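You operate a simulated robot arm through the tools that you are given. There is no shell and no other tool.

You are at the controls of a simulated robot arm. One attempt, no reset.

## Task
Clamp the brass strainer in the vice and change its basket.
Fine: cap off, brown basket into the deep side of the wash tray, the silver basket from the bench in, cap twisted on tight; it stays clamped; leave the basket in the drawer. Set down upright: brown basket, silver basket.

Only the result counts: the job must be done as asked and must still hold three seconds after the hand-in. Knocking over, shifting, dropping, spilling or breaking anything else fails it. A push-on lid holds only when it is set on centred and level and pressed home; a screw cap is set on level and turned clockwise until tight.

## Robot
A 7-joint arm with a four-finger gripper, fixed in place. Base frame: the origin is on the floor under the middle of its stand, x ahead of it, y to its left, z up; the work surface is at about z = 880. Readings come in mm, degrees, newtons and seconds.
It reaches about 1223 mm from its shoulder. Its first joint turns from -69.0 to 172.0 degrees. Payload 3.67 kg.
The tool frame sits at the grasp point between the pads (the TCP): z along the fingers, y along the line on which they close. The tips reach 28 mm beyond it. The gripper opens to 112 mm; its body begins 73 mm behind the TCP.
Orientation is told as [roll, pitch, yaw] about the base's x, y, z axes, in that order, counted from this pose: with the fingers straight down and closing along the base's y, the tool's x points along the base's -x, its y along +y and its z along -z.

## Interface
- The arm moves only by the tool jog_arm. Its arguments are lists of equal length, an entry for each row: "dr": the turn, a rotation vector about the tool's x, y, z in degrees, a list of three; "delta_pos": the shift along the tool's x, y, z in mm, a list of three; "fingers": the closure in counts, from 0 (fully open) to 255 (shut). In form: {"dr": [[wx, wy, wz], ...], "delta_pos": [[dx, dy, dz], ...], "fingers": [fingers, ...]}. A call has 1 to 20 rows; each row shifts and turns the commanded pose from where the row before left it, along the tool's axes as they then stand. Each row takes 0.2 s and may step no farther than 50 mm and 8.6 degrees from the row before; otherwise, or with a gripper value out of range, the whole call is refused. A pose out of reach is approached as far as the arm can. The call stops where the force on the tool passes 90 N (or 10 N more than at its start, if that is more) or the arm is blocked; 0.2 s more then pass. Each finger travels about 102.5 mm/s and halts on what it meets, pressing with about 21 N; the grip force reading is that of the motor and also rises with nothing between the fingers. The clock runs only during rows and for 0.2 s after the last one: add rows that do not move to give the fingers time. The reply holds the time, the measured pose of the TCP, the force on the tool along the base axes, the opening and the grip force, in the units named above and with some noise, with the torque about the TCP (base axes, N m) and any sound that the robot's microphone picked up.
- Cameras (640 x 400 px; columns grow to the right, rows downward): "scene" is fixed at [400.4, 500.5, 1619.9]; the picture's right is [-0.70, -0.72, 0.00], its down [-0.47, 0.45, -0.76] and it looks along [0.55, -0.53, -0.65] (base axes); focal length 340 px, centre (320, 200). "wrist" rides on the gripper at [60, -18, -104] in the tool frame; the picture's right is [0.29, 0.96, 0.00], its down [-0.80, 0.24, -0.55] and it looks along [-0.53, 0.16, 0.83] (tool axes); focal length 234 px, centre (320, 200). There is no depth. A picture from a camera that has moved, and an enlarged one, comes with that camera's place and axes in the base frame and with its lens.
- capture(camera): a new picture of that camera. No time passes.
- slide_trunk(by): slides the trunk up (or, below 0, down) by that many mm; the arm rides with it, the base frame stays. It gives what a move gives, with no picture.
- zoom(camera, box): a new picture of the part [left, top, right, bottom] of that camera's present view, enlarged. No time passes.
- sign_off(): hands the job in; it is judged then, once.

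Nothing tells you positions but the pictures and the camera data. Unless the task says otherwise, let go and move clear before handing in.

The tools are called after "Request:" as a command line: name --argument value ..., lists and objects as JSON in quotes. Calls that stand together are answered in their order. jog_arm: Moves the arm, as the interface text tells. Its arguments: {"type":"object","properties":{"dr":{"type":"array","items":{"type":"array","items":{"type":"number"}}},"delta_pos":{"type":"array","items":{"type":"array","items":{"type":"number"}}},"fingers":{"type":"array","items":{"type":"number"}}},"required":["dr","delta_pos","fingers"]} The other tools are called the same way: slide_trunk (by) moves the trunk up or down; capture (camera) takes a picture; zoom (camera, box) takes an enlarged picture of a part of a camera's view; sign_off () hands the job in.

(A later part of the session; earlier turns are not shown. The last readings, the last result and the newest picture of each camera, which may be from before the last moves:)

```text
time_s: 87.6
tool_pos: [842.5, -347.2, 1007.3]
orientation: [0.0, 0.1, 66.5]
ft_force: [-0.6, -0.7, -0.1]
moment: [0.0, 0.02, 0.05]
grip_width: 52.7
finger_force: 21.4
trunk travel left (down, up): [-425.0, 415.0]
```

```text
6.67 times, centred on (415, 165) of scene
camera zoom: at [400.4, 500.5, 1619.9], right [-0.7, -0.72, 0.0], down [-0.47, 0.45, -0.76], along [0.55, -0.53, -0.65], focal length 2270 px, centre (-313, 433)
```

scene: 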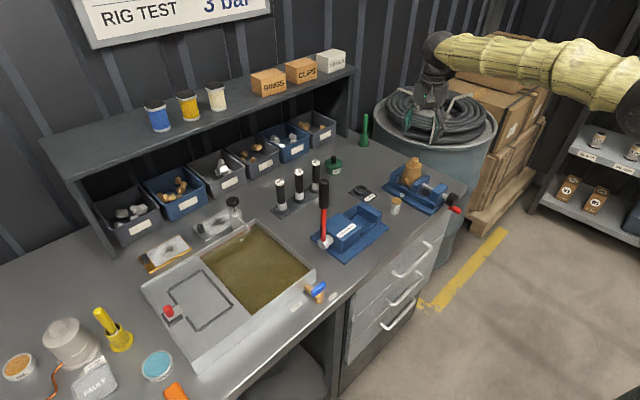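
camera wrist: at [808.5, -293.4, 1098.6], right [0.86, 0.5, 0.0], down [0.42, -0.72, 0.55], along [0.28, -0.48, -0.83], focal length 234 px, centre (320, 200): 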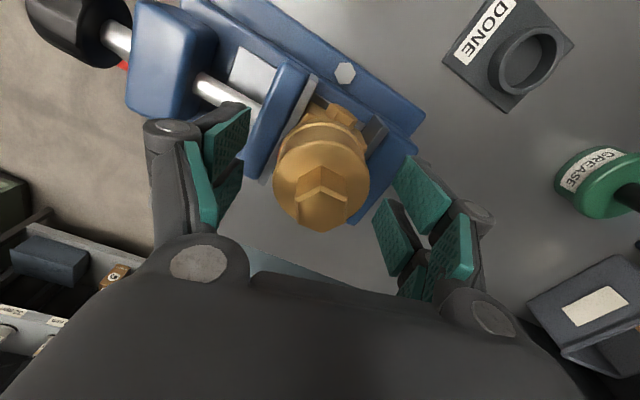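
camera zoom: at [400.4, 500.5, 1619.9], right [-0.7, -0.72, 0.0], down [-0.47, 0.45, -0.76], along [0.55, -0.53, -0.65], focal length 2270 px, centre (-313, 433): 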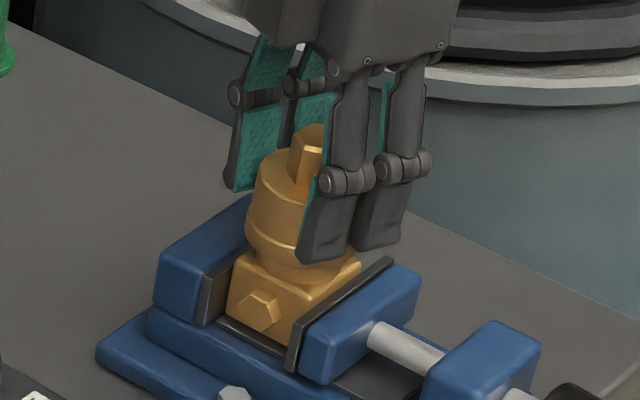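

The cap is off its thread, with the neck visible beneath. I'll lift it well clear and look into the body.

Request:
jog_arm --dr '[[0, 0, 0], [0, 0, 0], [0, 0, 0], [0, 0, 0], [0, 0, 0]]' --delta_pos '[[0, 0, -10], [0, 0, -20], [0, 0, -30], [0, 0, -30], [0, 0, 0]]' --fingers '[255, 255, 255, 255, 255]'

Request:
capture --camera "scene"

Request:
zoom --camera "scene" --box '[385, 115, 445, 205]'

Request:
capture --camera "wrist"

```text
time_s: 88.8
tool_pos: [840.2, -347.6, 1098.2]
orientation: [0.0, 0.0, 66.5]
ft_force: [0.7, -0.6, -1.8]
moment: [0.01, -0.02, 0.01]
grip_width: 52.8
finger_force: 21.3
trunk travel left (down, up): [-425.0, 415.0]
```

```text
taken
```

scene: 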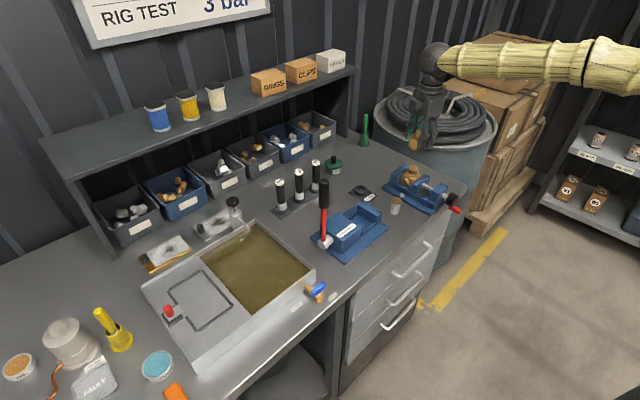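

```text
4.44 times, centred on (415, 160) of scene
camera zoom: at [400.4, 500.5, 1619.9], right [-0.7, -0.72, 0.0], down [-0.47, 0.45, -0.76], along [0.55, -0.53, -0.65], focal length 1513 px, centre (-102, 378)
```

zoom: 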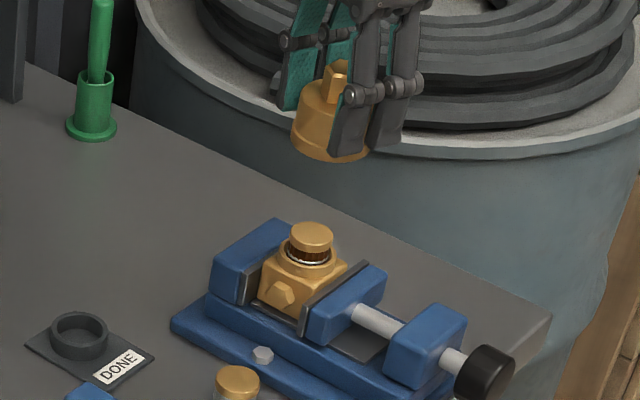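

```text
taken
camera wrist: at [833.6, -409.7, 1201.8], right [-0.99, 0.12, 0.0], down [0.1, 0.83, 0.55], along [0.07, 0.55, -0.83], focal length 234 px, centre (320, 200)
```

wrist: 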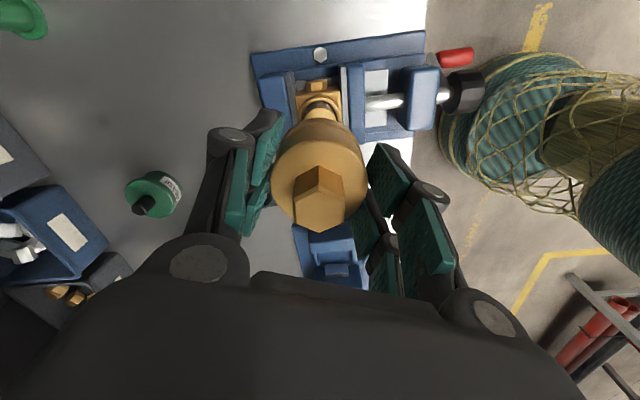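

The cap is off, and the old basket's rim and brown mesh show in the neck. I'll set the cap down on the free bench area near (960,−390).

Request:
jog_arm --dr '[[0, 0, 0], [0, 0, 0], [0, 0, 0], [0, 0, 0], [0, 0, 0]]' --delta_pos '[[-2, -31, 0], [-2, -32, 0], [-2, -32, 0], [-2, -31, 0], [0, 0, 0]]' --fingers '[255, 255, 255, 255, 255]'

Request:
capture --camera "wrist"

Request:
zoom --camera "scene" --box '[335, 85, 445, 205]'

```text
time_s: 90.0
tool_pos: [959.6, -389.5, 1099.4]
orientation: [-0.1, 0.0, 66.5]
ft_force: [-0.9, 0.8, -0.5]
moment: [-0.03, -0.02, 0.0]
grip_width: 52.8
finger_force: 21.1
trunk travel left (down, up): [-425.0, 415.0]
```

```text
taken
camera wrist: at [952.0, -452.1, 1202.8], right [-0.99, 0.12, 0.0], down [0.1, 0.83, 0.55], along [0.07, 0.55, -0.83], focal length 234 px, centre (320, 200)
```

wrist: 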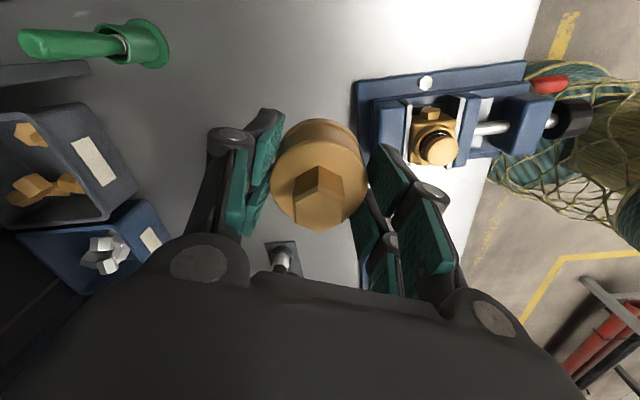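

```text
3.33 times, centred on (390, 145) of scene
camera zoom: at [400.4, 500.5, 1619.9], right [-0.7, -0.72, 0.0], down [-0.47, 0.45, -0.76], along [0.55, -0.53, -0.65], focal length 1135 px, centre (87, 383)
```

zoom: 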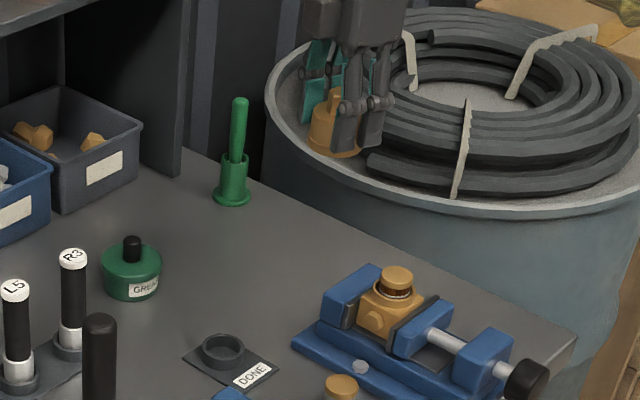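

I'll go another 40 mm away from the vice so the fingers can open freely, then lower toward the bench.

Request:
jog_arm --dr '[[0, 0, 0], [0, 0, 0], [0, 0, 0], [0, 0, 0], [0, 0, 0], [0, 0, 0]]' --delta_pos '[[-6.8, -40.7, 0], [0, 0, 40], [0, 0, 40], [0, 0, 40], [0, 0, 40], [0, 0, 0]]' --fingers '[255, 255, 255, 255, 255, 255]'

Request:
capture --camera "wrist"

Request:
zoom --camera "scene" --box '[345, 95, 435, 185]'

```text
time_s: 91.4
tool_pos: [994.5, -399.6, 938.3]
orientation: [-0.2, 0.0, 66.5]
ft_force: [0.3, 0.0, 0.0]
moment: [0.01, -0.02, -0.02]
grip_width: 52.5
finger_force: 21.2
out of reach, approached as far as the arm can: row 1
trunk travel left (down, up): [-425.0, 415.0]
```

```text
taken
camera wrist: at [985.5, -461.3, 1042.4], right [-0.99, 0.12, 0.0], down [0.1, 0.83, 0.55], along [0.07, 0.55, -0.83], focal length 234 px, centre (320, 200)
```

wrist: 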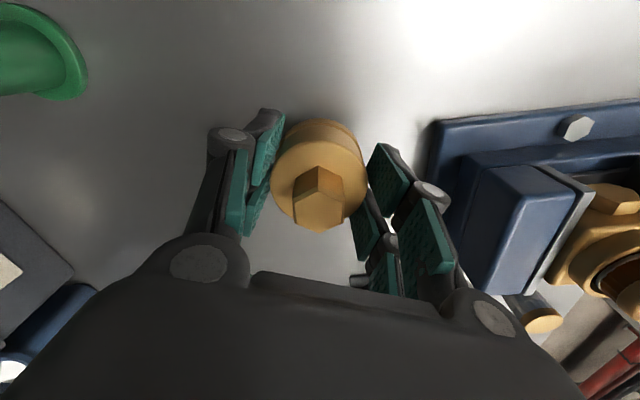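

```text
4.44 times, centred on (390, 140) of scene
camera zoom: at [400.4, 500.5, 1619.9], right [-0.7, -0.72, 0.0], down [-0.47, 0.45, -0.76], along [0.55, -0.53, -0.65], focal length 1513 px, centre (9, 467)
```

zoom: 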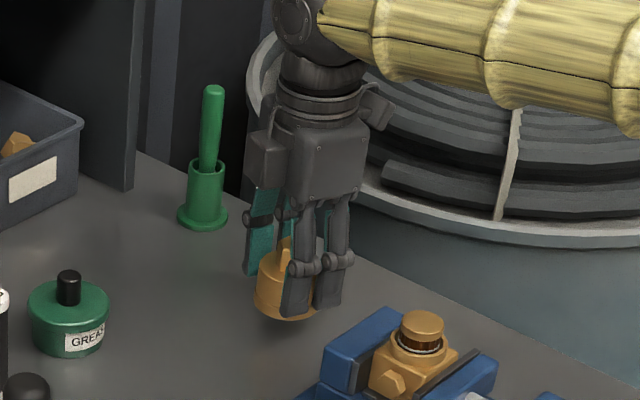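

Now slow lowering until the cap touches the bench.

Request:
jog_arm --dr '[[0, 0, 0], [0, 0, 0], [0, 0, 0], [0, 0, 0]]' --delta_pos '[[0, 0, 4], [0, 0, 4], [0, 0, 4], [0, 0, 0]]' --fingers '[255, 255, 255, 255]'

```text
time_s: 92.4
tool_pos: [994.5, -400.0, 924.4]
orientation: [0.0, 0.0, 66.5]
ft_force: [0.4, 1.2, -0.6]
moment: [0.01, -0.02, 0.0]
grip_width: 52.7
finger_force: 20.9
trunk travel left (down, up): [-425.0, 415.0]
```

Request:
jog_arm --dr '[[0, 0, 0], [0, 0, 0], [0, 0, 0]]' --delta_pos '[[0, 0, 2], [0, 0, 2], [0, 0, 0]]' --fingers '[255, 255, 255]'

Request:
zoom --camera "scene" --box '[365, 125, 415, 185]'

```text
time_s: 93.2
tool_pos: [995.1, -399.8, 920.5]
orientation: [0.0, 0.0, 66.5]
ft_force: [0.9, 0.4, -1.2]
moment: [0.01, 0.0, 0.03]
grip_width: 52.8
finger_force: 21.0
trunk travel left (down, up): [-425.0, 415.0]
```

```text
6.67 times, centred on (390, 155) of scene
camera zoom: at [400.4, 500.5, 1619.9], right [-0.7, -0.72, 0.0], down [-0.47, 0.45, -0.76], along [0.55, -0.53, -0.65], focal length 2270 px, centre (-147, 500)
```

zoom: 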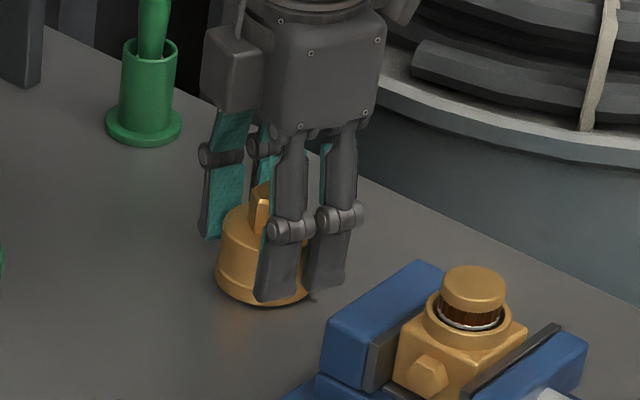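

Still no contact, though very near. A few more millimetres.

Request:
jog_arm --dr '[[0, 0, 0], [0, 0, 0], [0, 0, 0], [0, 0, 0]]' --delta_pos '[[0, 0, 1.5], [0, 0, 1.5], [0, 0, 1.5], [0, 0, 0]]' --fingers '[255, 255, 255, 255]'

```text
time_s: 94.2
tool_pos: [995.1, -400.1, 918.9]
orientation: [-0.2, 0.0, 66.4]
ft_force: [1.8, 0.0, 9.5]
moment: [0.19, 0.15, -0.05]
grip_width: 52.8
finger_force: 21.0
trunk travel left (down, up): [-425.0, 415.0]
```

The cap touches the bench (about 10 N). I'll let go with a moderate opening and rise straight up.

Request:
jog_arm --dr '[[0, 0, 0], [0, 0, 0], [0, 0, 0], [0, 0, 0], [0, 0, 0], [0, 0, 0], [0, 0, 0]]' --delta_pos '[[0, 0, -1], [0, 0, 0], [0, 0, 0], [0, 0, -20], [0, 0, -40], [0, 0, -40], [0, 0, 0]]' --fingers '[255, 85, 85, 85, 85, 85, 85]'

Request:
capture --camera "wrist"

Request:
zoom --camera "scene" --box '[345, 95, 445, 205]'

```text
time_s: 95.8
tool_pos: [996.1, -398.8, 1013.7]
orientation: [0.1, 0.0, 66.5]
ft_force: [0.1, -0.5, 0.3]
moment: [0.0, -0.03, 0.02]
grip_width: 74.6
finger_force: 0.0
trunk travel left (down, up): [-425.0, 415.0]
```

```text
taken
camera wrist: at [988.9, -462.2, 1118.3], right [-0.99, 0.12, 0.0], down [0.1, 0.83, 0.55], along [0.07, 0.55, -0.83], focal length 234 px, centre (320, 200)
```

wrist: 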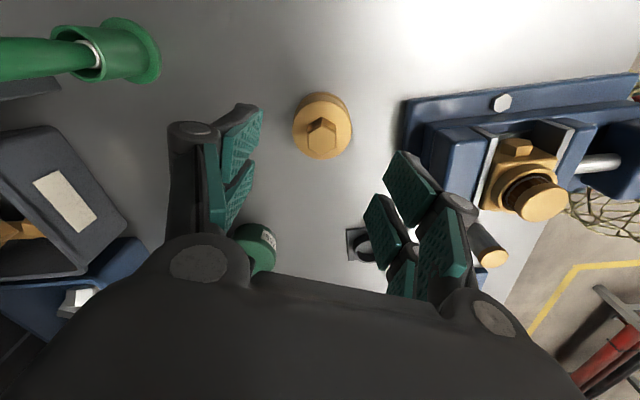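

```text
3.64 times, centred on (395, 150) of scene
camera zoom: at [400.4, 500.5, 1619.9], right [-0.7, -0.72, 0.0], down [-0.47, 0.45, -0.76], along [0.55, -0.53, -0.65], focal length 1238 px, centre (47, 382)
```

zoom: 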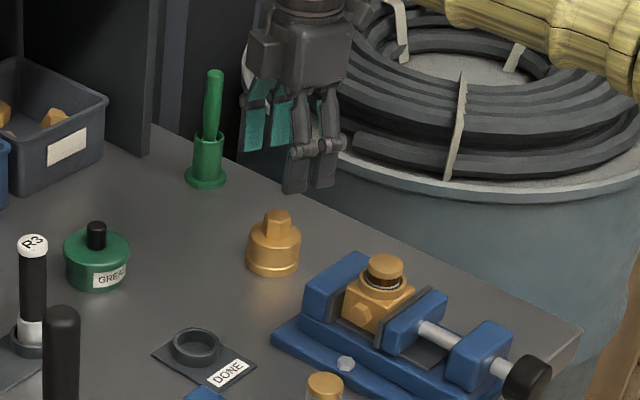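

The cap stands upright near (995,−400). Now I'll turn the hand back to yaw 0 while rising, and go over the strainer to see the brown basket.

Request:
jog_arm --dr '[[0, 0, 8.3], [0, 0, 8.3], [0, 0, 8.3], [0, 0, 8.3], [0, 0, 8.3], [0, 0, 8.3], [0, 0, 8.3], [0, 0, 8.4], [0, 0, 0]]' --delta_pos '[[0, 0, -12], [0, 0, -12], [0, 0, -12], [0, 0, -12], [0, 0, -12], [0, 0, -12], [0, 0, -12], [0, 0, -12], [0, 0, 0]]' --fingers '[85, 85, 85, 85, 85, 85, 85, 85, 85]'

Request:
jog_arm --dr '[[0, 0, 0], [0, 0, 0], [0, 0, 0], [0, 0, 0], [0, 0, 0]]' --delta_pos '[[38, 12, 0], [40, 13, 0], [40, 13, 0], [36, 13, 0], [0, 0, 0]]' --fingers '[85, 85, 85, 85, 85]'

Request:
capture --camera "wrist"

Request:
zoom --camera "wrist" --box '[260, 70, 400, 170]'

Request:
zoom --camera "scene" --box '[395, 155, 435, 195]'

```text
time_s: 97.8
tool_pos: [991.9, -399.4, 1109.8]
orientation: [0.0, 0.1, -0.1]
ft_force: [0.2, 0.4, 0.0]
moment: [0.02, 0.0, 0.05]
grip_width: 74.8
finger_force: 0.0
out of reach, approached as far as the arm can: row 8
trunk travel left (down, up): [-425.0, 415.0]
```

```text
time_s: 99.0
tool_pos: [838.1, -348.4, 1111.8]
orientation: [0.0, -0.1, 0.0]
ft_force: [-0.6, -1.1, -0.2]
moment: [0.0, 0.02, 0.02]
grip_width: 74.6
finger_force: 0.0
trunk travel left (down, up): [-425.0, 415.0]
```

```text
taken
camera wrist: at [776.8, -365.8, 1216.6], right [-0.29, 0.96, 0.0], down [0.8, 0.24, 0.55], along [0.53, 0.16, -0.83], focal length 234 px, centre (320, 200)
```

wrist: 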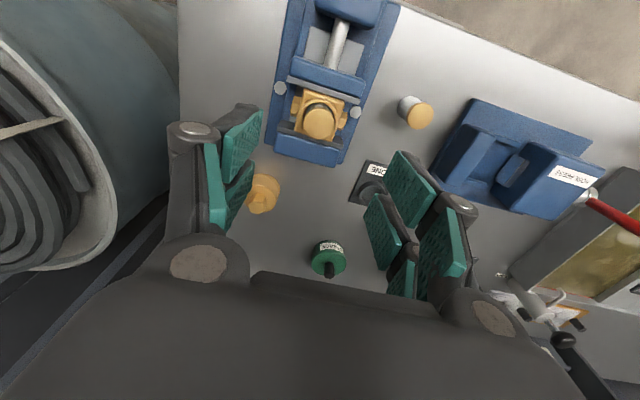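

```text
4.00 times, centred on (330, 120) of wrist
camera zoom: at [776.8, -365.8, 1216.6], right [-0.29, 0.96, 0.0], down [0.8, 0.24, 0.55], along [0.53, 0.16, -0.83], focal length 937 px, centre (280, 520)
```

zoom: 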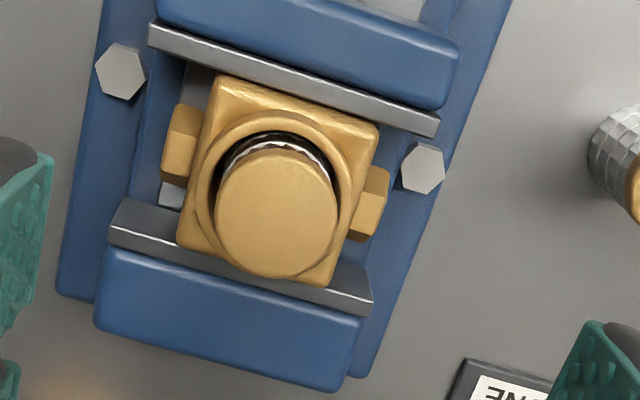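

```text
10.00 times, centred on (415, 175) of scene
camera zoom: at [400.4, 500.5, 1619.9], right [-0.7, -0.72, 0.0], down [-0.47, 0.45, -0.76], along [0.55, -0.53, -0.65], focal length 3404 px, centre (-630, 450)
```

zoom: 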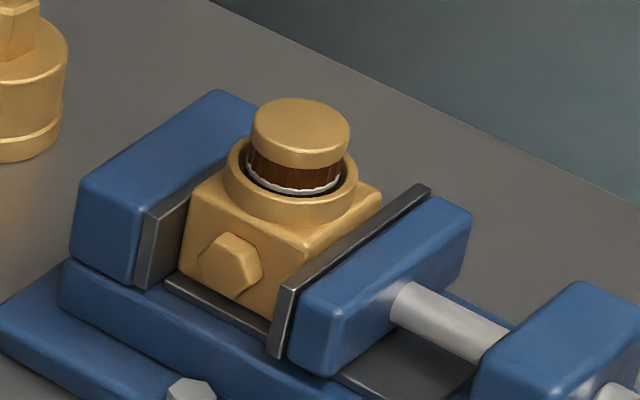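

The old basket has a brass-coloured top disc about 30 mm wide that stands roughly 24 mm above the neck, with its top near z≈973. I'll descend centred on it, with the fingertips staying above the neck.

Request:
jog_arm --dr '[[0, 0, 0], [0, 0, 0], [0, 0, 0], [0, 0, 0]]' --delta_pos '[[-3, 0, 30], [0, 0, 40], [0, 0, 30], [0, 0, 0]]' --fingers '[110, 110, 110, 110]'

Request:
capture --camera "wrist"

Request:
zoom --camera "wrist" --box '[230, 90, 410, 230]'

Request:
zoom --camera "scene" --box '[395, 135, 435, 195]'

```text
time_s: 100.0
tool_pos: [840.4, -347.8, 1011.7]
orientation: [-0.1, -0.1, 0.1]
ft_force: [0.6, 0.0, 0.6]
moment: [-0.02, 0.03, -0.02]
grip_width: 64.2
finger_force: 0.0
trunk travel left (down, up): [-425.0, 415.0]
```

```text
taken
camera wrist: at [779.2, -365.9, 1116.1], right [-0.29, 0.96, 0.0], down [0.8, 0.24, 0.55], along [0.53, 0.16, -0.83], focal length 234 px, centre (320, 200)
```

wrist: 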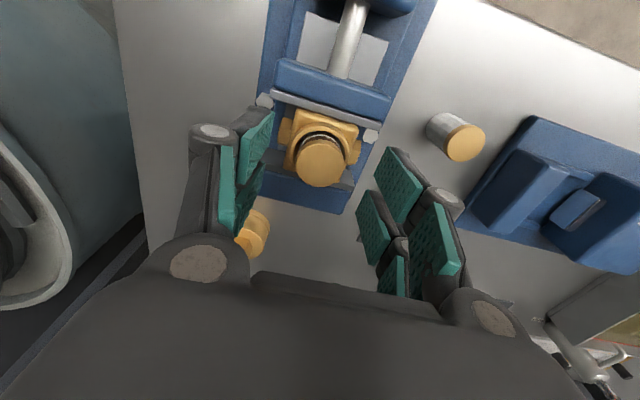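

```text
2.86 times, centred on (320, 160) of wrist
camera zoom: at [779.2, -365.9, 1116.1], right [-0.29, 0.96, 0.0], down [0.8, 0.24, 0.55], along [0.53, 0.16, -0.83], focal length 669 px, centre (320, 314)
```

zoom: 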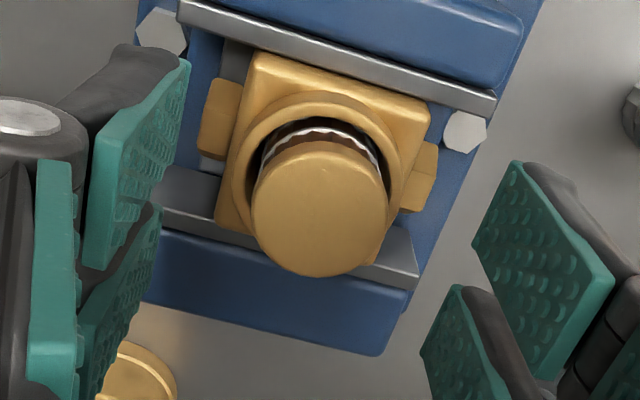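

```text
6.67 times, centred on (415, 165) of scene
camera zoom: at [400.4, 500.5, 1619.9], right [-0.7, -0.72, 0.0], down [-0.47, 0.45, -0.76], along [0.55, -0.53, -0.65], focal length 2270 px, centre (-313, 433)
```

zoom: 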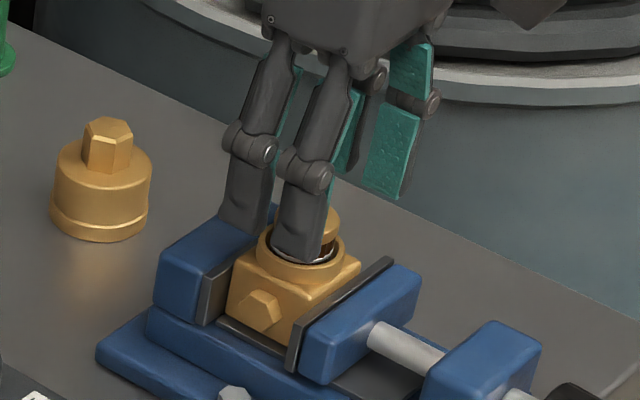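

Aligned: disc top centre at about (840.7,−347.3,975.6) and the TCP right above it. I'll lower 25 mm and close.

Request:
jog_arm --dr '[[0, 0, 0], [0, 0, 0], [0, 0, 0], [0, 0, 0], [0, 0, 0], [0, 0, 0]]' --delta_pos '[[0, 0, 13], [0, 0, 12.5], [0, 0, 0], [0, 0, 0], [0, 0, 0], [0, 0, 0]]' --fingers '[110, 110, 110, 230, 230, 230]'

Request:
zoom --camera "wrist" --box '[230, 90, 410, 250]'

Request:
zoom --camera "scene" --box '[395, 135, 435, 195]'

```text
time_s: 101.4
tool_pos: [838.8, -347.5, 987.0]
orientation: [0.1, 0.0, 0.1]
ft_force: [0.0, -1.1, 0.0]
moment: [-0.06, 0.02, -0.01]
grip_width: 40.9
finger_force: 21.3
trunk travel left (down, up): [-425.0, 415.0]
```

```text
2.50 times, centred on (320, 170) of wrist
camera zoom: at [778.7, -365.9, 1090.2], right [-0.29, 0.96, 0.0], down [0.8, 0.24, 0.55], along [0.53, 0.16, -0.83], focal length 585 px, centre (320, 275)
```

zoom: 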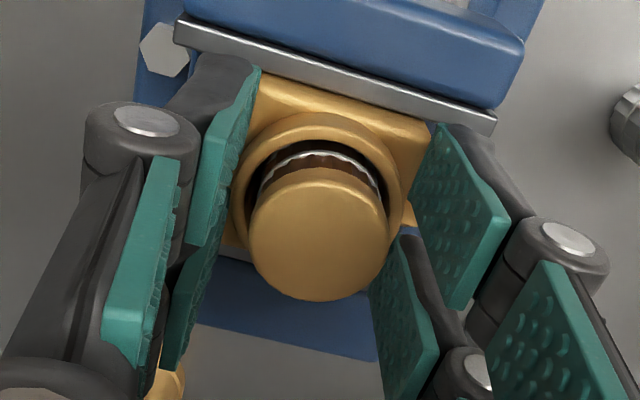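

```text
6.67 times, centred on (415, 165) of scene
camera zoom: at [400.4, 500.5, 1619.9], right [-0.7, -0.72, 0.0], down [-0.47, 0.45, -0.76], along [0.55, -0.53, -0.65], focal length 2270 px, centre (-313, 433)
```

zoom: 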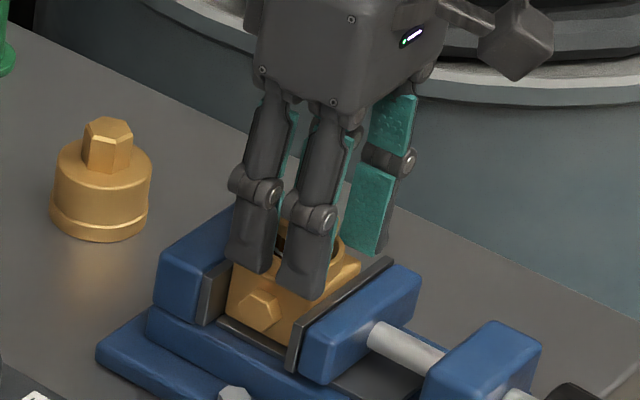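

The fingers stopped at 41 mm, on the neck collar rather than the disc. I'll open, rise 6 mm and close again.

Request:
jog_arm --dr '[[0, 0, 0], [0, 0, 0], [0, 0, 0], [0, 0, 0], [0, 0, 0], [0, 0, 0]]' --delta_pos '[[0, 0, 0], [0, 0, 0], [-1, 0, -6], [0, 0, 0], [0, 0, 0], [0, 0, 0]]' --fingers '[120, 120, 120, 230, 230, 230]'

Request:
zoom --camera "wrist" --box '[230, 90, 410, 250]'

Request:
zoom --camera "scene" --box '[395, 135, 435, 195]'

```text
time_s: 102.8
tool_pos: [841.0, -348.6, 992.2]
orientation: [0.1, 0.0, 0.1]
ft_force: [0.9, -1.0, 3.6]
moment: [-0.02, -0.06, -0.02]
grip_width: 26.9
finger_force: 21.1
trunk travel left (down, up): [-425.0, 415.0]
```

```text
2.50 times, centred on (320, 170) of wrist
camera zoom: at [779.6, -366.3, 1096.6], right [-0.29, 0.96, 0.0], down [0.8, 0.24, 0.56], along [0.53, 0.16, -0.83], focal length 585 px, centre (320, 275)
```

zoom: 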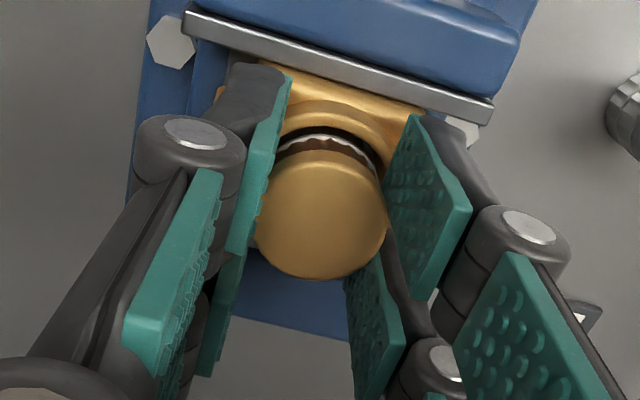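

```text
6.67 times, centred on (415, 165) of scene
camera zoom: at [400.4, 500.5, 1619.9], right [-0.7, -0.72, 0.0], down [-0.47, 0.45, -0.76], along [0.55, -0.53, -0.65], focal length 2270 px, centre (-313, 433)
```

zoom: 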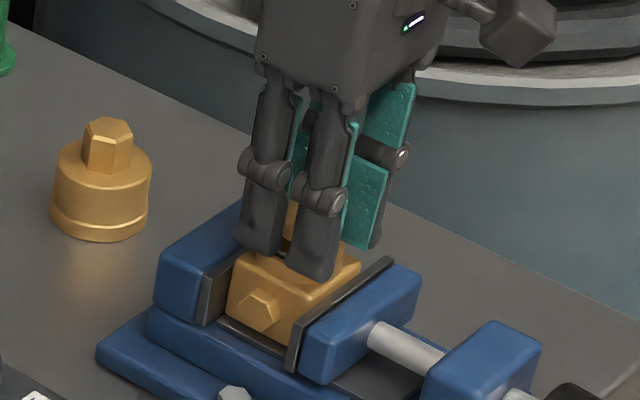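

Now gripping at 27 mm — the basket's top disc. I'll lift gently and check.

Request:
jog_arm --dr '[[0, 0, 0], [0, 0, 0], [0, 0, 0], [0, 0, 0]]' --delta_pos '[[0, 0, -3], [0, 0, -4], [0, 0, -5], [0, 0, 0]]' --fingers '[230, 230, 230, 230]'

Request:
zoom --camera "scene" --box '[395, 135, 435, 195]'

Request:
zoom --camera "wrist" --box '[230, 90, 410, 250]'

```text
time_s: 103.8
tool_pos: [841.5, -348.0, 1004.1]
orientation: [-0.1, 0.0, -0.1]
ft_force: [-0.3, 0.0, 0.2]
moment: [0.02, 0.02, 0.0]
grip_width: 26.9
finger_force: 21.2
trunk travel left (down, up): [-425.0, 415.0]
```

```text
6.67 times, centred on (415, 165) of scene
camera zoom: at [400.4, 500.5, 1619.9], right [-0.7, -0.72, 0.0], down [-0.47, 0.45, -0.76], along [0.55, -0.53, -0.65], focal length 2270 px, centre (-313, 433)
```

zoom: 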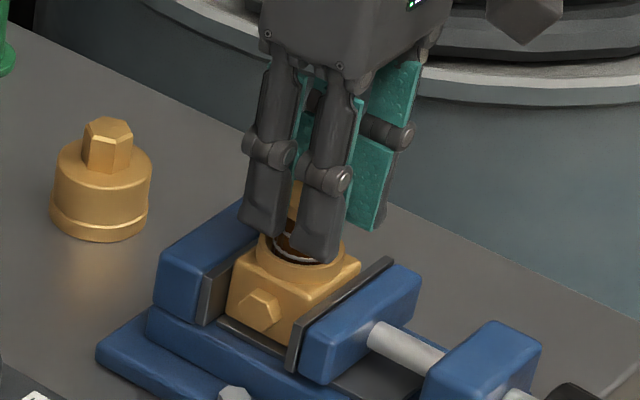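

```text
2.50 times, centred on (320, 170) of wrist
camera zoom: at [779.7, -366.5, 1108.4], right [-0.29, 0.96, 0.0], down [0.8, 0.24, 0.55], along [0.53, 0.16, -0.83], focal length 585 px, centre (320, 275)
```

zoom: 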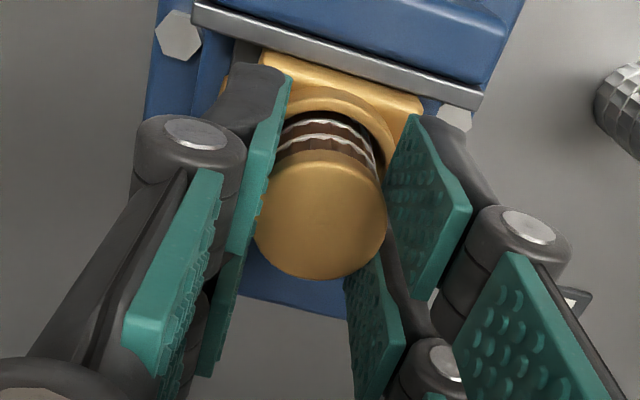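

The basket is rising cleanly with the hand. I'll lift it out fully.

Request:
jog_arm --dr '[[0, 0, 0], [0, 0, 0], [0, 0, 0], [0, 0, 0], [0, 0, 0], [0, 0, 0], [0, 0, 0]]' --delta_pos '[[0, 0, -10], [0, 0, -15], [0, 0, -25], [0, 0, -40], [0, 0, -40], [0, 0, -40], [0, 0, 0]]' --fingers '[230, 230, 230, 230, 230, 230, 230]'

Request:
capture --camera "wrist"

Request:
capture --camera "scene"

Request:
zoom --camera "scene" --box '[395, 75, 455, 195]'

```text
time_s: 105.4
tool_pos: [840.8, -347.9, 1173.8]
orientation: [0.0, 0.1, 0.0]
ft_force: [0.6, -0.6, -0.6]
moment: [0.01, 0.02, 0.01]
grip_width: 26.9
finger_force: 21.3
trunk travel left (down, up): [-425.0, 415.0]
```

```text
taken
camera wrist: at [780.1, -366.2, 1277.5], right [-0.29, 0.96, 0.0], down [0.8, 0.24, 0.55], along [0.53, 0.16, -0.83], focal length 234 px, centre (320, 200)
```

wrist: 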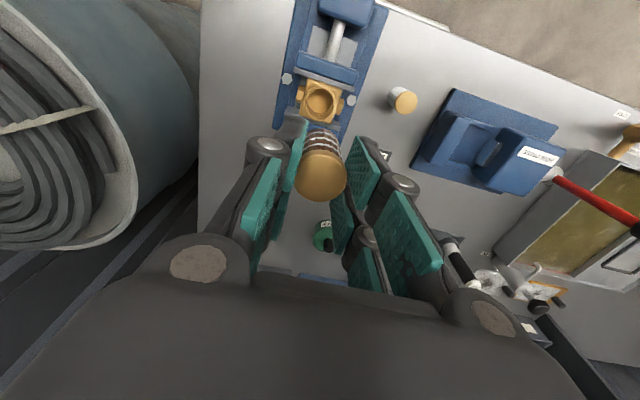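

```text
taken
```

scene: 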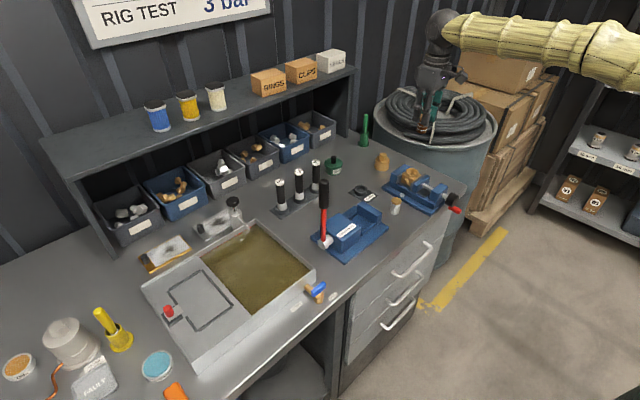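

```text
3.33 times, centred on (425, 135) of scene
camera zoom: at [400.4, 500.5, 1619.9], right [-0.7, -0.72, 0.0], down [-0.47, 0.45, -0.76], along [0.55, -0.53, -0.65], focal length 1135 px, centre (-30, 417)
```

zoom: 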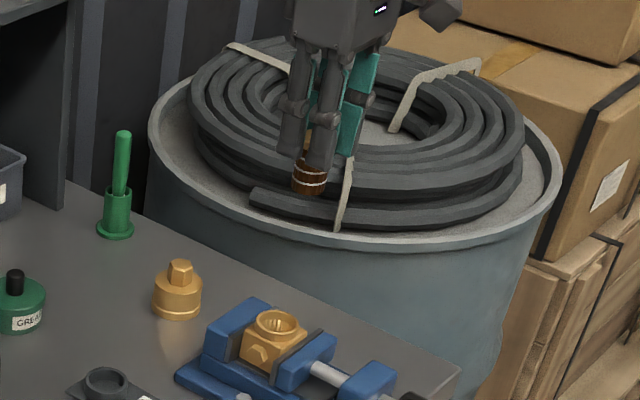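

The brown basket hangs straight in the grip. I'll carry it at z≈1210 along x≈770, in front of the tall lever, toward the wash tray.

Request:
jog_arm --dr '[[0, 0, 0], [0, 0, 0], [0, 0, 0], [0, 0, 0], [0, 0, 0], [0, 0, 0], [0, 0, 0], [0, 0, 0], [0, 0, 0]]' --delta_pos '[[20, 5, -12], [25, 10, -12], [25, 20, -12], [0, 40, 0], [0, 42, 0], [0, 42, 0], [0, 42, 0], [0, 40, 0], [0, 0, 0]]' --fingers '[230, 230, 230, 230, 230, 230, 230, 230, 230]'

Request:
capture --camera "wrist"

Request:
capture --camera "scene"

```text
time_s: 107.4
tool_pos: [768.7, -109.3, 1213.8]
orientation: [0.0, 0.1, 0.0]
ft_force: [-0.4, -0.6, -0.2]
moment: [0.0, 0.01, 0.0]
grip_width: 26.6
finger_force: 20.8
trunk travel left (down, up): [-425.0, 415.0]
```

```text
taken
camera wrist: at [707.8, -127.1, 1316.9], right [-0.29, 0.96, 0.0], down [0.8, 0.24, 0.55], along [0.53, 0.16, -0.83], focal length 234 px, centre (320, 200)
```

wrist: 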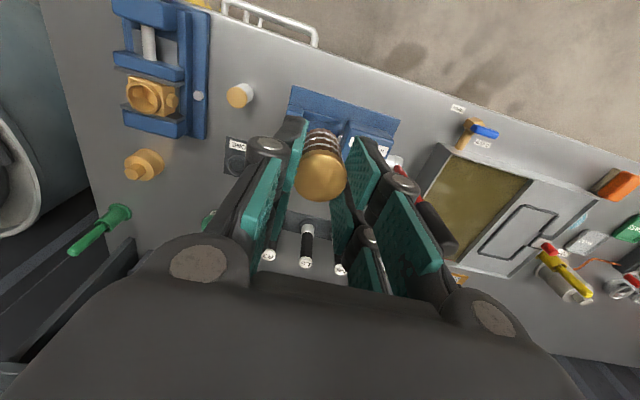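

```text
taken
```

scene: 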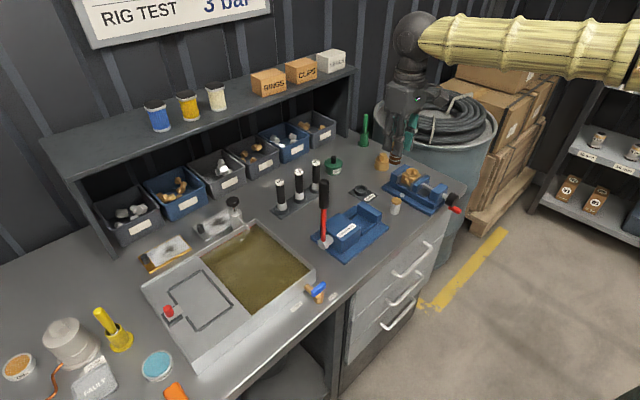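

Passing in front of the lever with height to spare. I'll continue to above the tray.

Request:
jog_arm --dr '[[0, 0, 0], [0, 0, 0], [0, 0, 0], [0, 0, 0], [0, 0, 0], [0, 0, 0], [0, 0, 0], [0, 0, 0], [0, 0, 0]]' --delta_pos '[[0, 40, -8], [0, 43, -8], [0, 43, 0], [0, 43, 0], [0, 43, 0], [0, 43, 0], [0, 43, 0], [0, 43, 0], [0, 0, 0]]' --fingers '[230, 230, 230, 230, 230, 230, 230, 230, 230]'

Request:
capture --camera "wrist"

Request:
capture --camera "scene"

```text
time_s: 109.4
tool_pos: [799.6, 147.7, 1281.2]
orientation: [6.7, -0.4, -4.3]
ft_force: [-0.6, 0.9, -0.7]
moment: [0.03, -0.03, 0.05]
grip_width: 26.9
finger_force: 21.1
trunk travel left (down, up): [-425.0, 415.0]
stopped in row 9: the arm was blocked; the commanded pose is now the measured one
```

```text
taken
camera wrist: at [736.0, 122.6, 1382.0], right [-0.22, 0.97, 0.11], down [0.8, 0.11, 0.58], along [0.55, 0.22, -0.8], focal length 234 px, centre (320, 200)
```

wrist: 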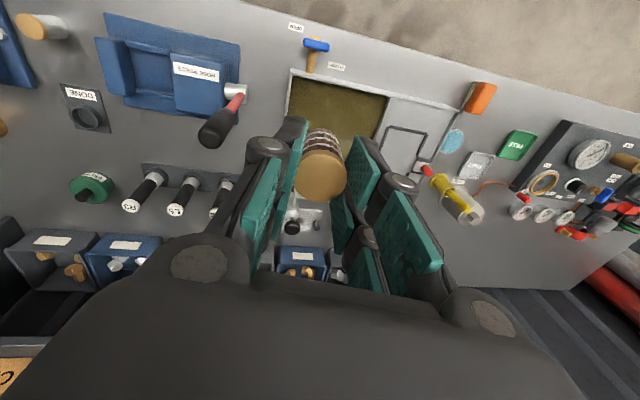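

```text
taken
```

scene: 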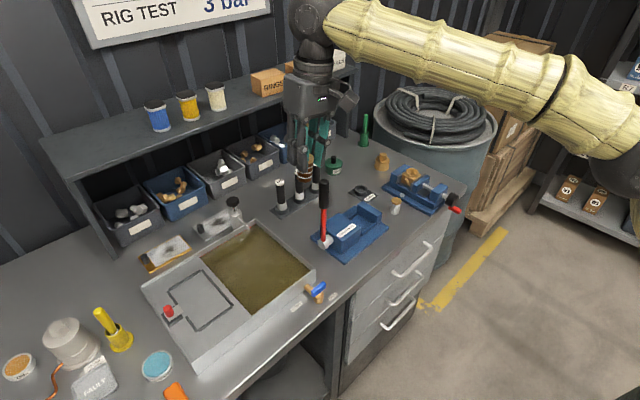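

The arm stopped at (800,148,1281) with a slight tilt; there is no contact force and the basket is still held. I'll hold a moment and read the pose again.

Request:
jog_arm --dr '[[0, 0, 0], [0, 0, 0]]' --delta_pos '[[0, 0, 0], [0, 0, 0]]' --fingers '[230, 230]'

Request:
capture --camera "scene"

```text
time_s: 110.0
tool_pos: [799.5, 149.2, 1280.2]
orientation: [6.7, -0.2, -4.2]
ft_force: [-0.1, 0.2, 0.0]
moment: [-0.04, 0.0, -0.03]
grip_width: 26.4
finger_force: 20.9
trunk travel left (down, up): [-425.0, 415.0]
```

```text
taken
```

scene: 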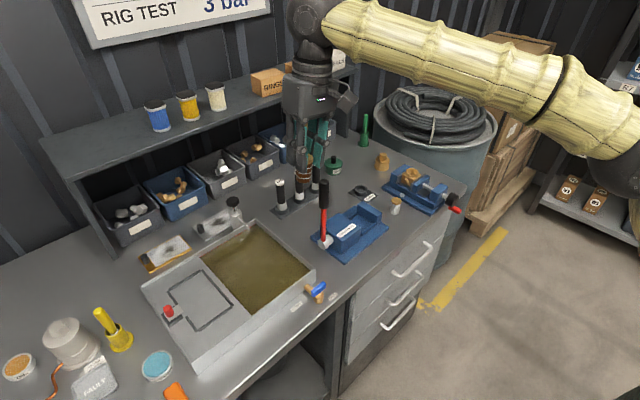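

Steady. I'll try restoring the level orientation first.

Request:
jog_arm --dr '[[3.4, 0, -2.1], [3.3, 0, -2.1], [0, 0, 0]]' --delta_pos '[[0, 0, 0], [0, 0, 0], [0, 0, 0]]' --fingers '[230, 230, 230]'

```text
time_s: 111.0
tool_pos: [806.9, 122.1, 1294.1]
orientation: [2.0, -0.7, -1.3]
ft_force: [-0.2, 0.1, -0.3]
moment: [0.05, 0.01, 0.03]
grip_width: 26.8
finger_force: 21.0
trunk travel left (down, up): [-425.0, 415.0]
stopped in row 3: the arm was blocked; the commanded pose is now the measured one
```

Still saturated. I suspect the low trunk makes the arm clash with its own column, so I'll retreat to the right, level out, then raise the trunk before crossing again.

Request:
jog_arm --dr '[[0, 0, 0], [0, 0, 0], [0, 0, 0], [0, 0, 0]]' --delta_pos '[[0, -30, 0], [0, -40, 0], [0, -40, 0], [0, 0, 0]]' --fingers '[230, 230, 230, 230]'

Request:
capture --camera "scene"

```text
time_s: 112.0
tool_pos: [805.4, 18.8, 1290.7]
orientation: [1.6, -0.8, -1.2]
ft_force: [0.4, 0.8, -0.1]
moment: [-0.04, -0.03, -0.02]
grip_width: 26.7
finger_force: 21.2
trunk travel left (down, up): [-425.0, 415.0]
```

```text
taken
```

scene: 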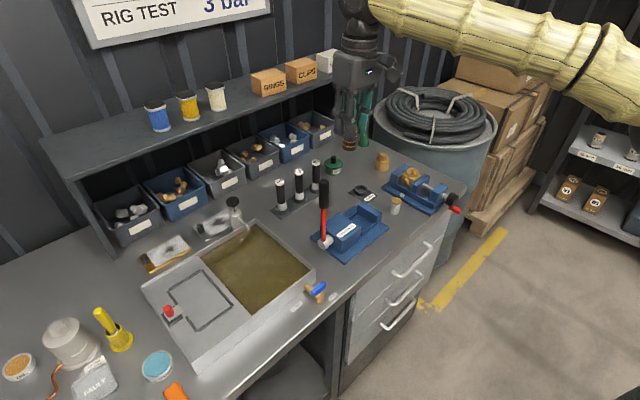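

Good. I'll level it out and raise the trunk 250 mm.

Request:
jog_arm --dr '[[1.6, 0.8, -1.2], [0, 0, 0]]' --delta_pos '[[0, -10, 0], [0, 0, 0]]' --fingers '[230, 230]'

Request:
slide_trunk --by 250

Request:
jog_arm --dr '[[0, 0, 0], [0, 0, 0], [0, 0, 0], [0, 0, 0], [0, 0, 0], [0, 0, 0], [0, 0, 0], [0, 0, 0]]' --delta_pos '[[0, -5, 30], [0, -5, 40], [0, 0, 40], [0, 0, 40], [0, 0, 40], [0, 0, 40], [0, 0, 40], [0, 0, 0]]' --fingers '[230, 230, 230, 230, 230, 230, 230, 230]'

Request:
capture --camera "scene"

```text
time_s: 112.6
tool_pos: [804.5, 7.5, 1291.1]
orientation: [0.0, 0.0, 0.1]
ft_force: [0.8, -0.5, -0.4]
moment: [-0.02, -0.01, 0.01]
grip_width: 26.8
finger_force: 21.1
trunk travel left (down, up): [-425.0, 415.0]
```

```text
time_s: 115.1
tool_pos: [802.8, 7.5, 1541.7]
orientation: [0.2, 0.1, 0.2]
ft_force: [-0.1, -0.5, -0.1]
moment: [0.02, -0.01, 0.0]
grip_width: 26.7
finger_force: 21.1
trunk travel left (down, up): [-675.0, 165.0]
```

```text
time_s: 116.9
tool_pos: [805.3, -1.0, 1271.1]
orientation: [0.0, -0.1, 0.1]
ft_force: [-0.5, 0.6, -0.4]
moment: [0.03, -0.02, 0.0]
grip_width: 27.0
finger_force: 20.9
trunk travel left (down, up): [-675.0, 165.0]
```

```text
taken
```

scene: 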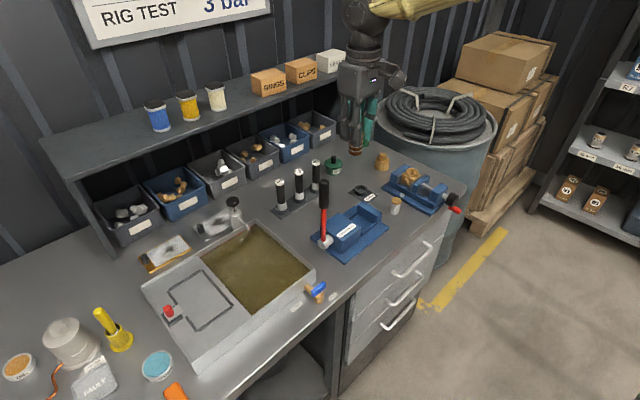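

Tracking is exact now. I'll cross left in short checked stretches.

Request:
jog_arm --dr '[[0, 0, 0], [0, 0, 0], [0, 0, 0], [0, 0, 0], [0, 0, 0]]' --delta_pos '[[0, 30, 0], [0, 35, 0], [0, 35, 0], [0, 30, 0], [0, 0, 0]]' --fingers '[230, 230, 230, 230, 230]'

```text
time_s: 118.1
tool_pos: [809.8, 115.0, 1283.0]
orientation: [1.8, -0.3, -0.9]
ft_force: [-0.2, 0.0, 0.1]
moment: [0.01, 0.01, 0.0]
grip_width: 26.6
finger_force: 21.1
trunk travel left (down, up): [-675.0, 165.0]
```

There's a small deviation again near y≈115. I'll hold a second to see whether it converges with time.

Request:
jog_arm --dr '[[0, 0, 0], [0, 0, 0], [0, 0, 0], [0, 0, 0]]' --delta_pos '[[0, 0, 0], [0, 0, 0], [0, 0, 0], [0, 0, 0]]' --fingers '[230, 230, 230, 230]'

Request:
capture --camera "scene"

```text
time_s: 119.1
tool_pos: [810.2, 112.7, 1278.5]
orientation: [1.6, 0.1, -1.1]
ft_force: [0.0, -1.1, -0.8]
moment: [0.02, 0.02, 0.0]
grip_width: 26.8
finger_force: 20.7
trunk travel left (down, up): [-675.0, 165.0]
```

```text
taken
```

scene: 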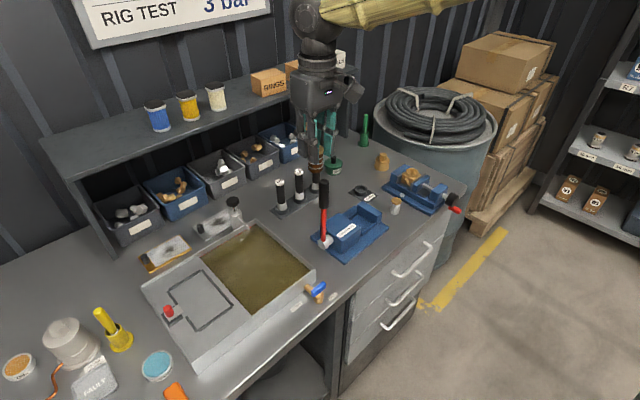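

It's a real joint saturation in this arm shape. I'll go back to y≈0 and swing left as a pure turn about the base (the hand's yaw following), which only uses the first joint.

Request:
jog_arm --dr '[[0, 0, 0], [0, 0, 0], [0, 0, 0], [0, 0, 0], [0, 0, 0]]' --delta_pos '[[0, -30, 0], [0, -35, 0], [0, -35, 0], [0, -30, 0], [0, 0, 0]]' --fingers '[230, 230, 230, 230, 230]'

Request:
jog_arm --dr '[[0, 0, -3], [0, 0, -3], [0, 0, -3], [0, 0, 0]]' --delta_pos '[[1.1, 42, 0], [1.1, 42, 0], [1.1, 42, 0], [0, 0, 0]]' --fingers '[230, 230, 230, 230]'

```text
time_s: 120.3
tool_pos: [801.4, -0.0, 1269.0]
orientation: [0.0, 0.0, 0.1]
ft_force: [0.5, -0.4, 0.1]
moment: [0.0, 0.03, 0.03]
grip_width: 26.6
finger_force: 21.0
trunk travel left (down, up): [-675.0, 165.0]
```

```text
time_s: 121.3
tool_pos: [795.2, 119.7, 1272.9]
orientation: [0.5, -0.1, 8.8]
ft_force: [0.6, -0.6, -0.3]
moment: [0.04, 0.02, -0.02]
grip_width: 26.7
finger_force: 21.2
trunk travel left (down, up): [-675.0, 165.0]
```

Much better. I'll continue the swing.

Request:
jog_arm --dr '[[0, 0, -3], [0, 0, -3], [0, 0, 0], [0, 0, 0]]' --delta_pos '[[1.1, 42, 0], [1.1, 42, 0], [0, 0, 0], [0, 0, 0]]' --fingers '[230, 230, 230, 230]'

Request:
capture --camera "scene"

```text
time_s: 122.5
tool_pos: [794.4, 167.5, 1295.9]
orientation: [4.1, -0.7, 12.4]
ft_force: [-0.2, 0.0, 0.0]
moment: [0.0, -0.02, 0.05]
grip_width: 26.7
finger_force: 20.5
trunk travel left (down, up): [-675.0, 165.0]
stopped in row 4: the arm was blocked; the commanded pose is now the measured one
```

```text
taken
```

scene: 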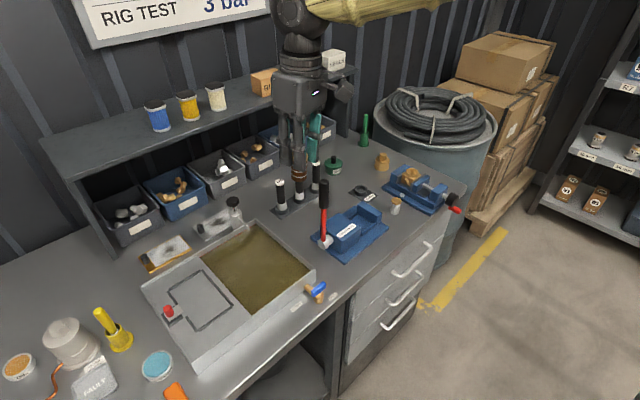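

Blocked again near y≈165, with the hand pushed up and tilted. The forearm climbs toward the hand here, so the wrist is bent too far. I'll swing back, raise the trunk nearly to its top, and bring the hand lower relative to the shoulder.

Request:
jog_arm --dr '[[0, 0, 3], [0, 0, 3], [0, 0, 3], [0, 0, 3], [0, 0, 0]]' --delta_pos '[[1, -42, 0], [1, -42, 0], [1, -42, 0], [1, -42, 0], [0, 0, 0]]' --fingers '[230, 230, 230, 230, 230]'

Request:
jog_arm --dr '[[2, 0.3, 0], [2, 0.3, 0], [0, 0, 0]]' --delta_pos '[[0, -10, 0], [0, -10, 0], [0, 0, 0]]' --fingers '[230, 230, 230]'

```text
time_s: 123.7
tool_pos: [812.9, 6.3, 1285.9]
orientation: [3.6, 0.0, 0.7]
ft_force: [-0.3, 0.9, -0.9]
moment: [-0.05, -0.02, 0.02]
grip_width: 26.7
finger_force: 21.0
trunk travel left (down, up): [-675.0, 165.0]
```

```text
time_s: 124.5
tool_pos: [813.2, -16.1, 1283.6]
orientation: [-0.4, 0.6, 0.6]
ft_force: [-0.1, 0.2, -1.0]
moment: [0.01, -0.02, 0.0]
grip_width: 26.6
finger_force: 20.8
trunk travel left (down, up): [-675.0, 165.0]
```

Level again. Raising the trunk by 155 mm and lowering the hand.

Request:
slide_trunk --by 155

Request:
jog_arm --dr '[[-0.4, -0.6, 0.6], [0, 0, 0], [0, 0, 0], [0, 0, 0], [0, 0, 0], [0, 0, 0]]' --delta_pos '[[0, 0, 30], [0, 0, 40], [0, 0, 45], [0, 0, 45], [0, 0, 40], [0, 0, 0]]' --fingers '[230, 230, 230, 230, 230, 230]'

Request:
capture --camera "scene"

```text
time_s: 126.3
tool_pos: [813.2, -14.8, 1439.3]
orientation: [-0.3, 0.7, 0.7]
ft_force: [0.4, 0.9, -0.1]
moment: [0.03, 0.01, 0.0]
grip_width: 26.6
finger_force: 20.9
trunk travel left (down, up): [-830.0, 10.0]
```

```text
time_s: 127.7
tool_pos: [814.8, -16.8, 1241.2]
orientation: [0.1, 0.0, 0.0]
ft_force: [-0.9, 0.1, 0.0]
moment: [-0.04, 0.0, 0.01]
grip_width: 26.7
finger_force: 20.8
trunk travel left (down, up): [-830.0, 10.0]
```

```text
taken
```

scene: 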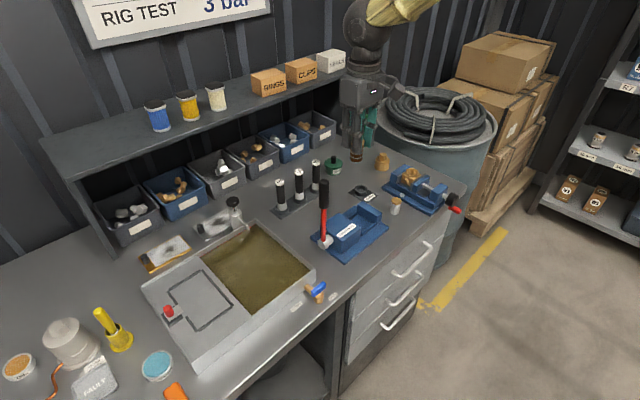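

The forearm now comes down from above. I'll try the swing left again.

Request:
jog_arm --dr '[[0, 0, -3], [0, 0, -3], [0, 0, -3], [0, 0, 0]]' --delta_pos '[[1.1, 42, 0], [1.1, 42, 0], [1.1, 42, 0], [0, 0, 0]]' --fingers '[230, 230, 230, 230]'

Request:
jog_arm --dr '[[0, 0, -3], [0, 0, -3], [0, 0, 0]]' --delta_pos '[[1.1, 42, 0], [1.1, 42, 0], [0, 0, 0]]' --fingers '[230, 230, 230]'

```text
time_s: 128.7
tool_pos: [804.6, 109.9, 1241.0]
orientation: [0.2, -0.1, 9.0]
ft_force: [0.9, -0.3, 0.1]
moment: [0.06, -0.02, 0.02]
grip_width: 27.0
finger_force: 20.6
trunk travel left (down, up): [-830.0, 10.0]
```

```text
time_s: 129.7
tool_pos: [803.5, 163.8, 1249.2]
orientation: [3.1, 0.0, 12.2]
ft_force: [0.0, -0.8, -0.9]
moment: [-0.04, -0.01, 0.03]
grip_width: 26.7
finger_force: 21.0
trunk travel left (down, up): [-830.0, 10.0]
stopped in row 3: the arm was blocked; the commanded pose is now the measured one
```

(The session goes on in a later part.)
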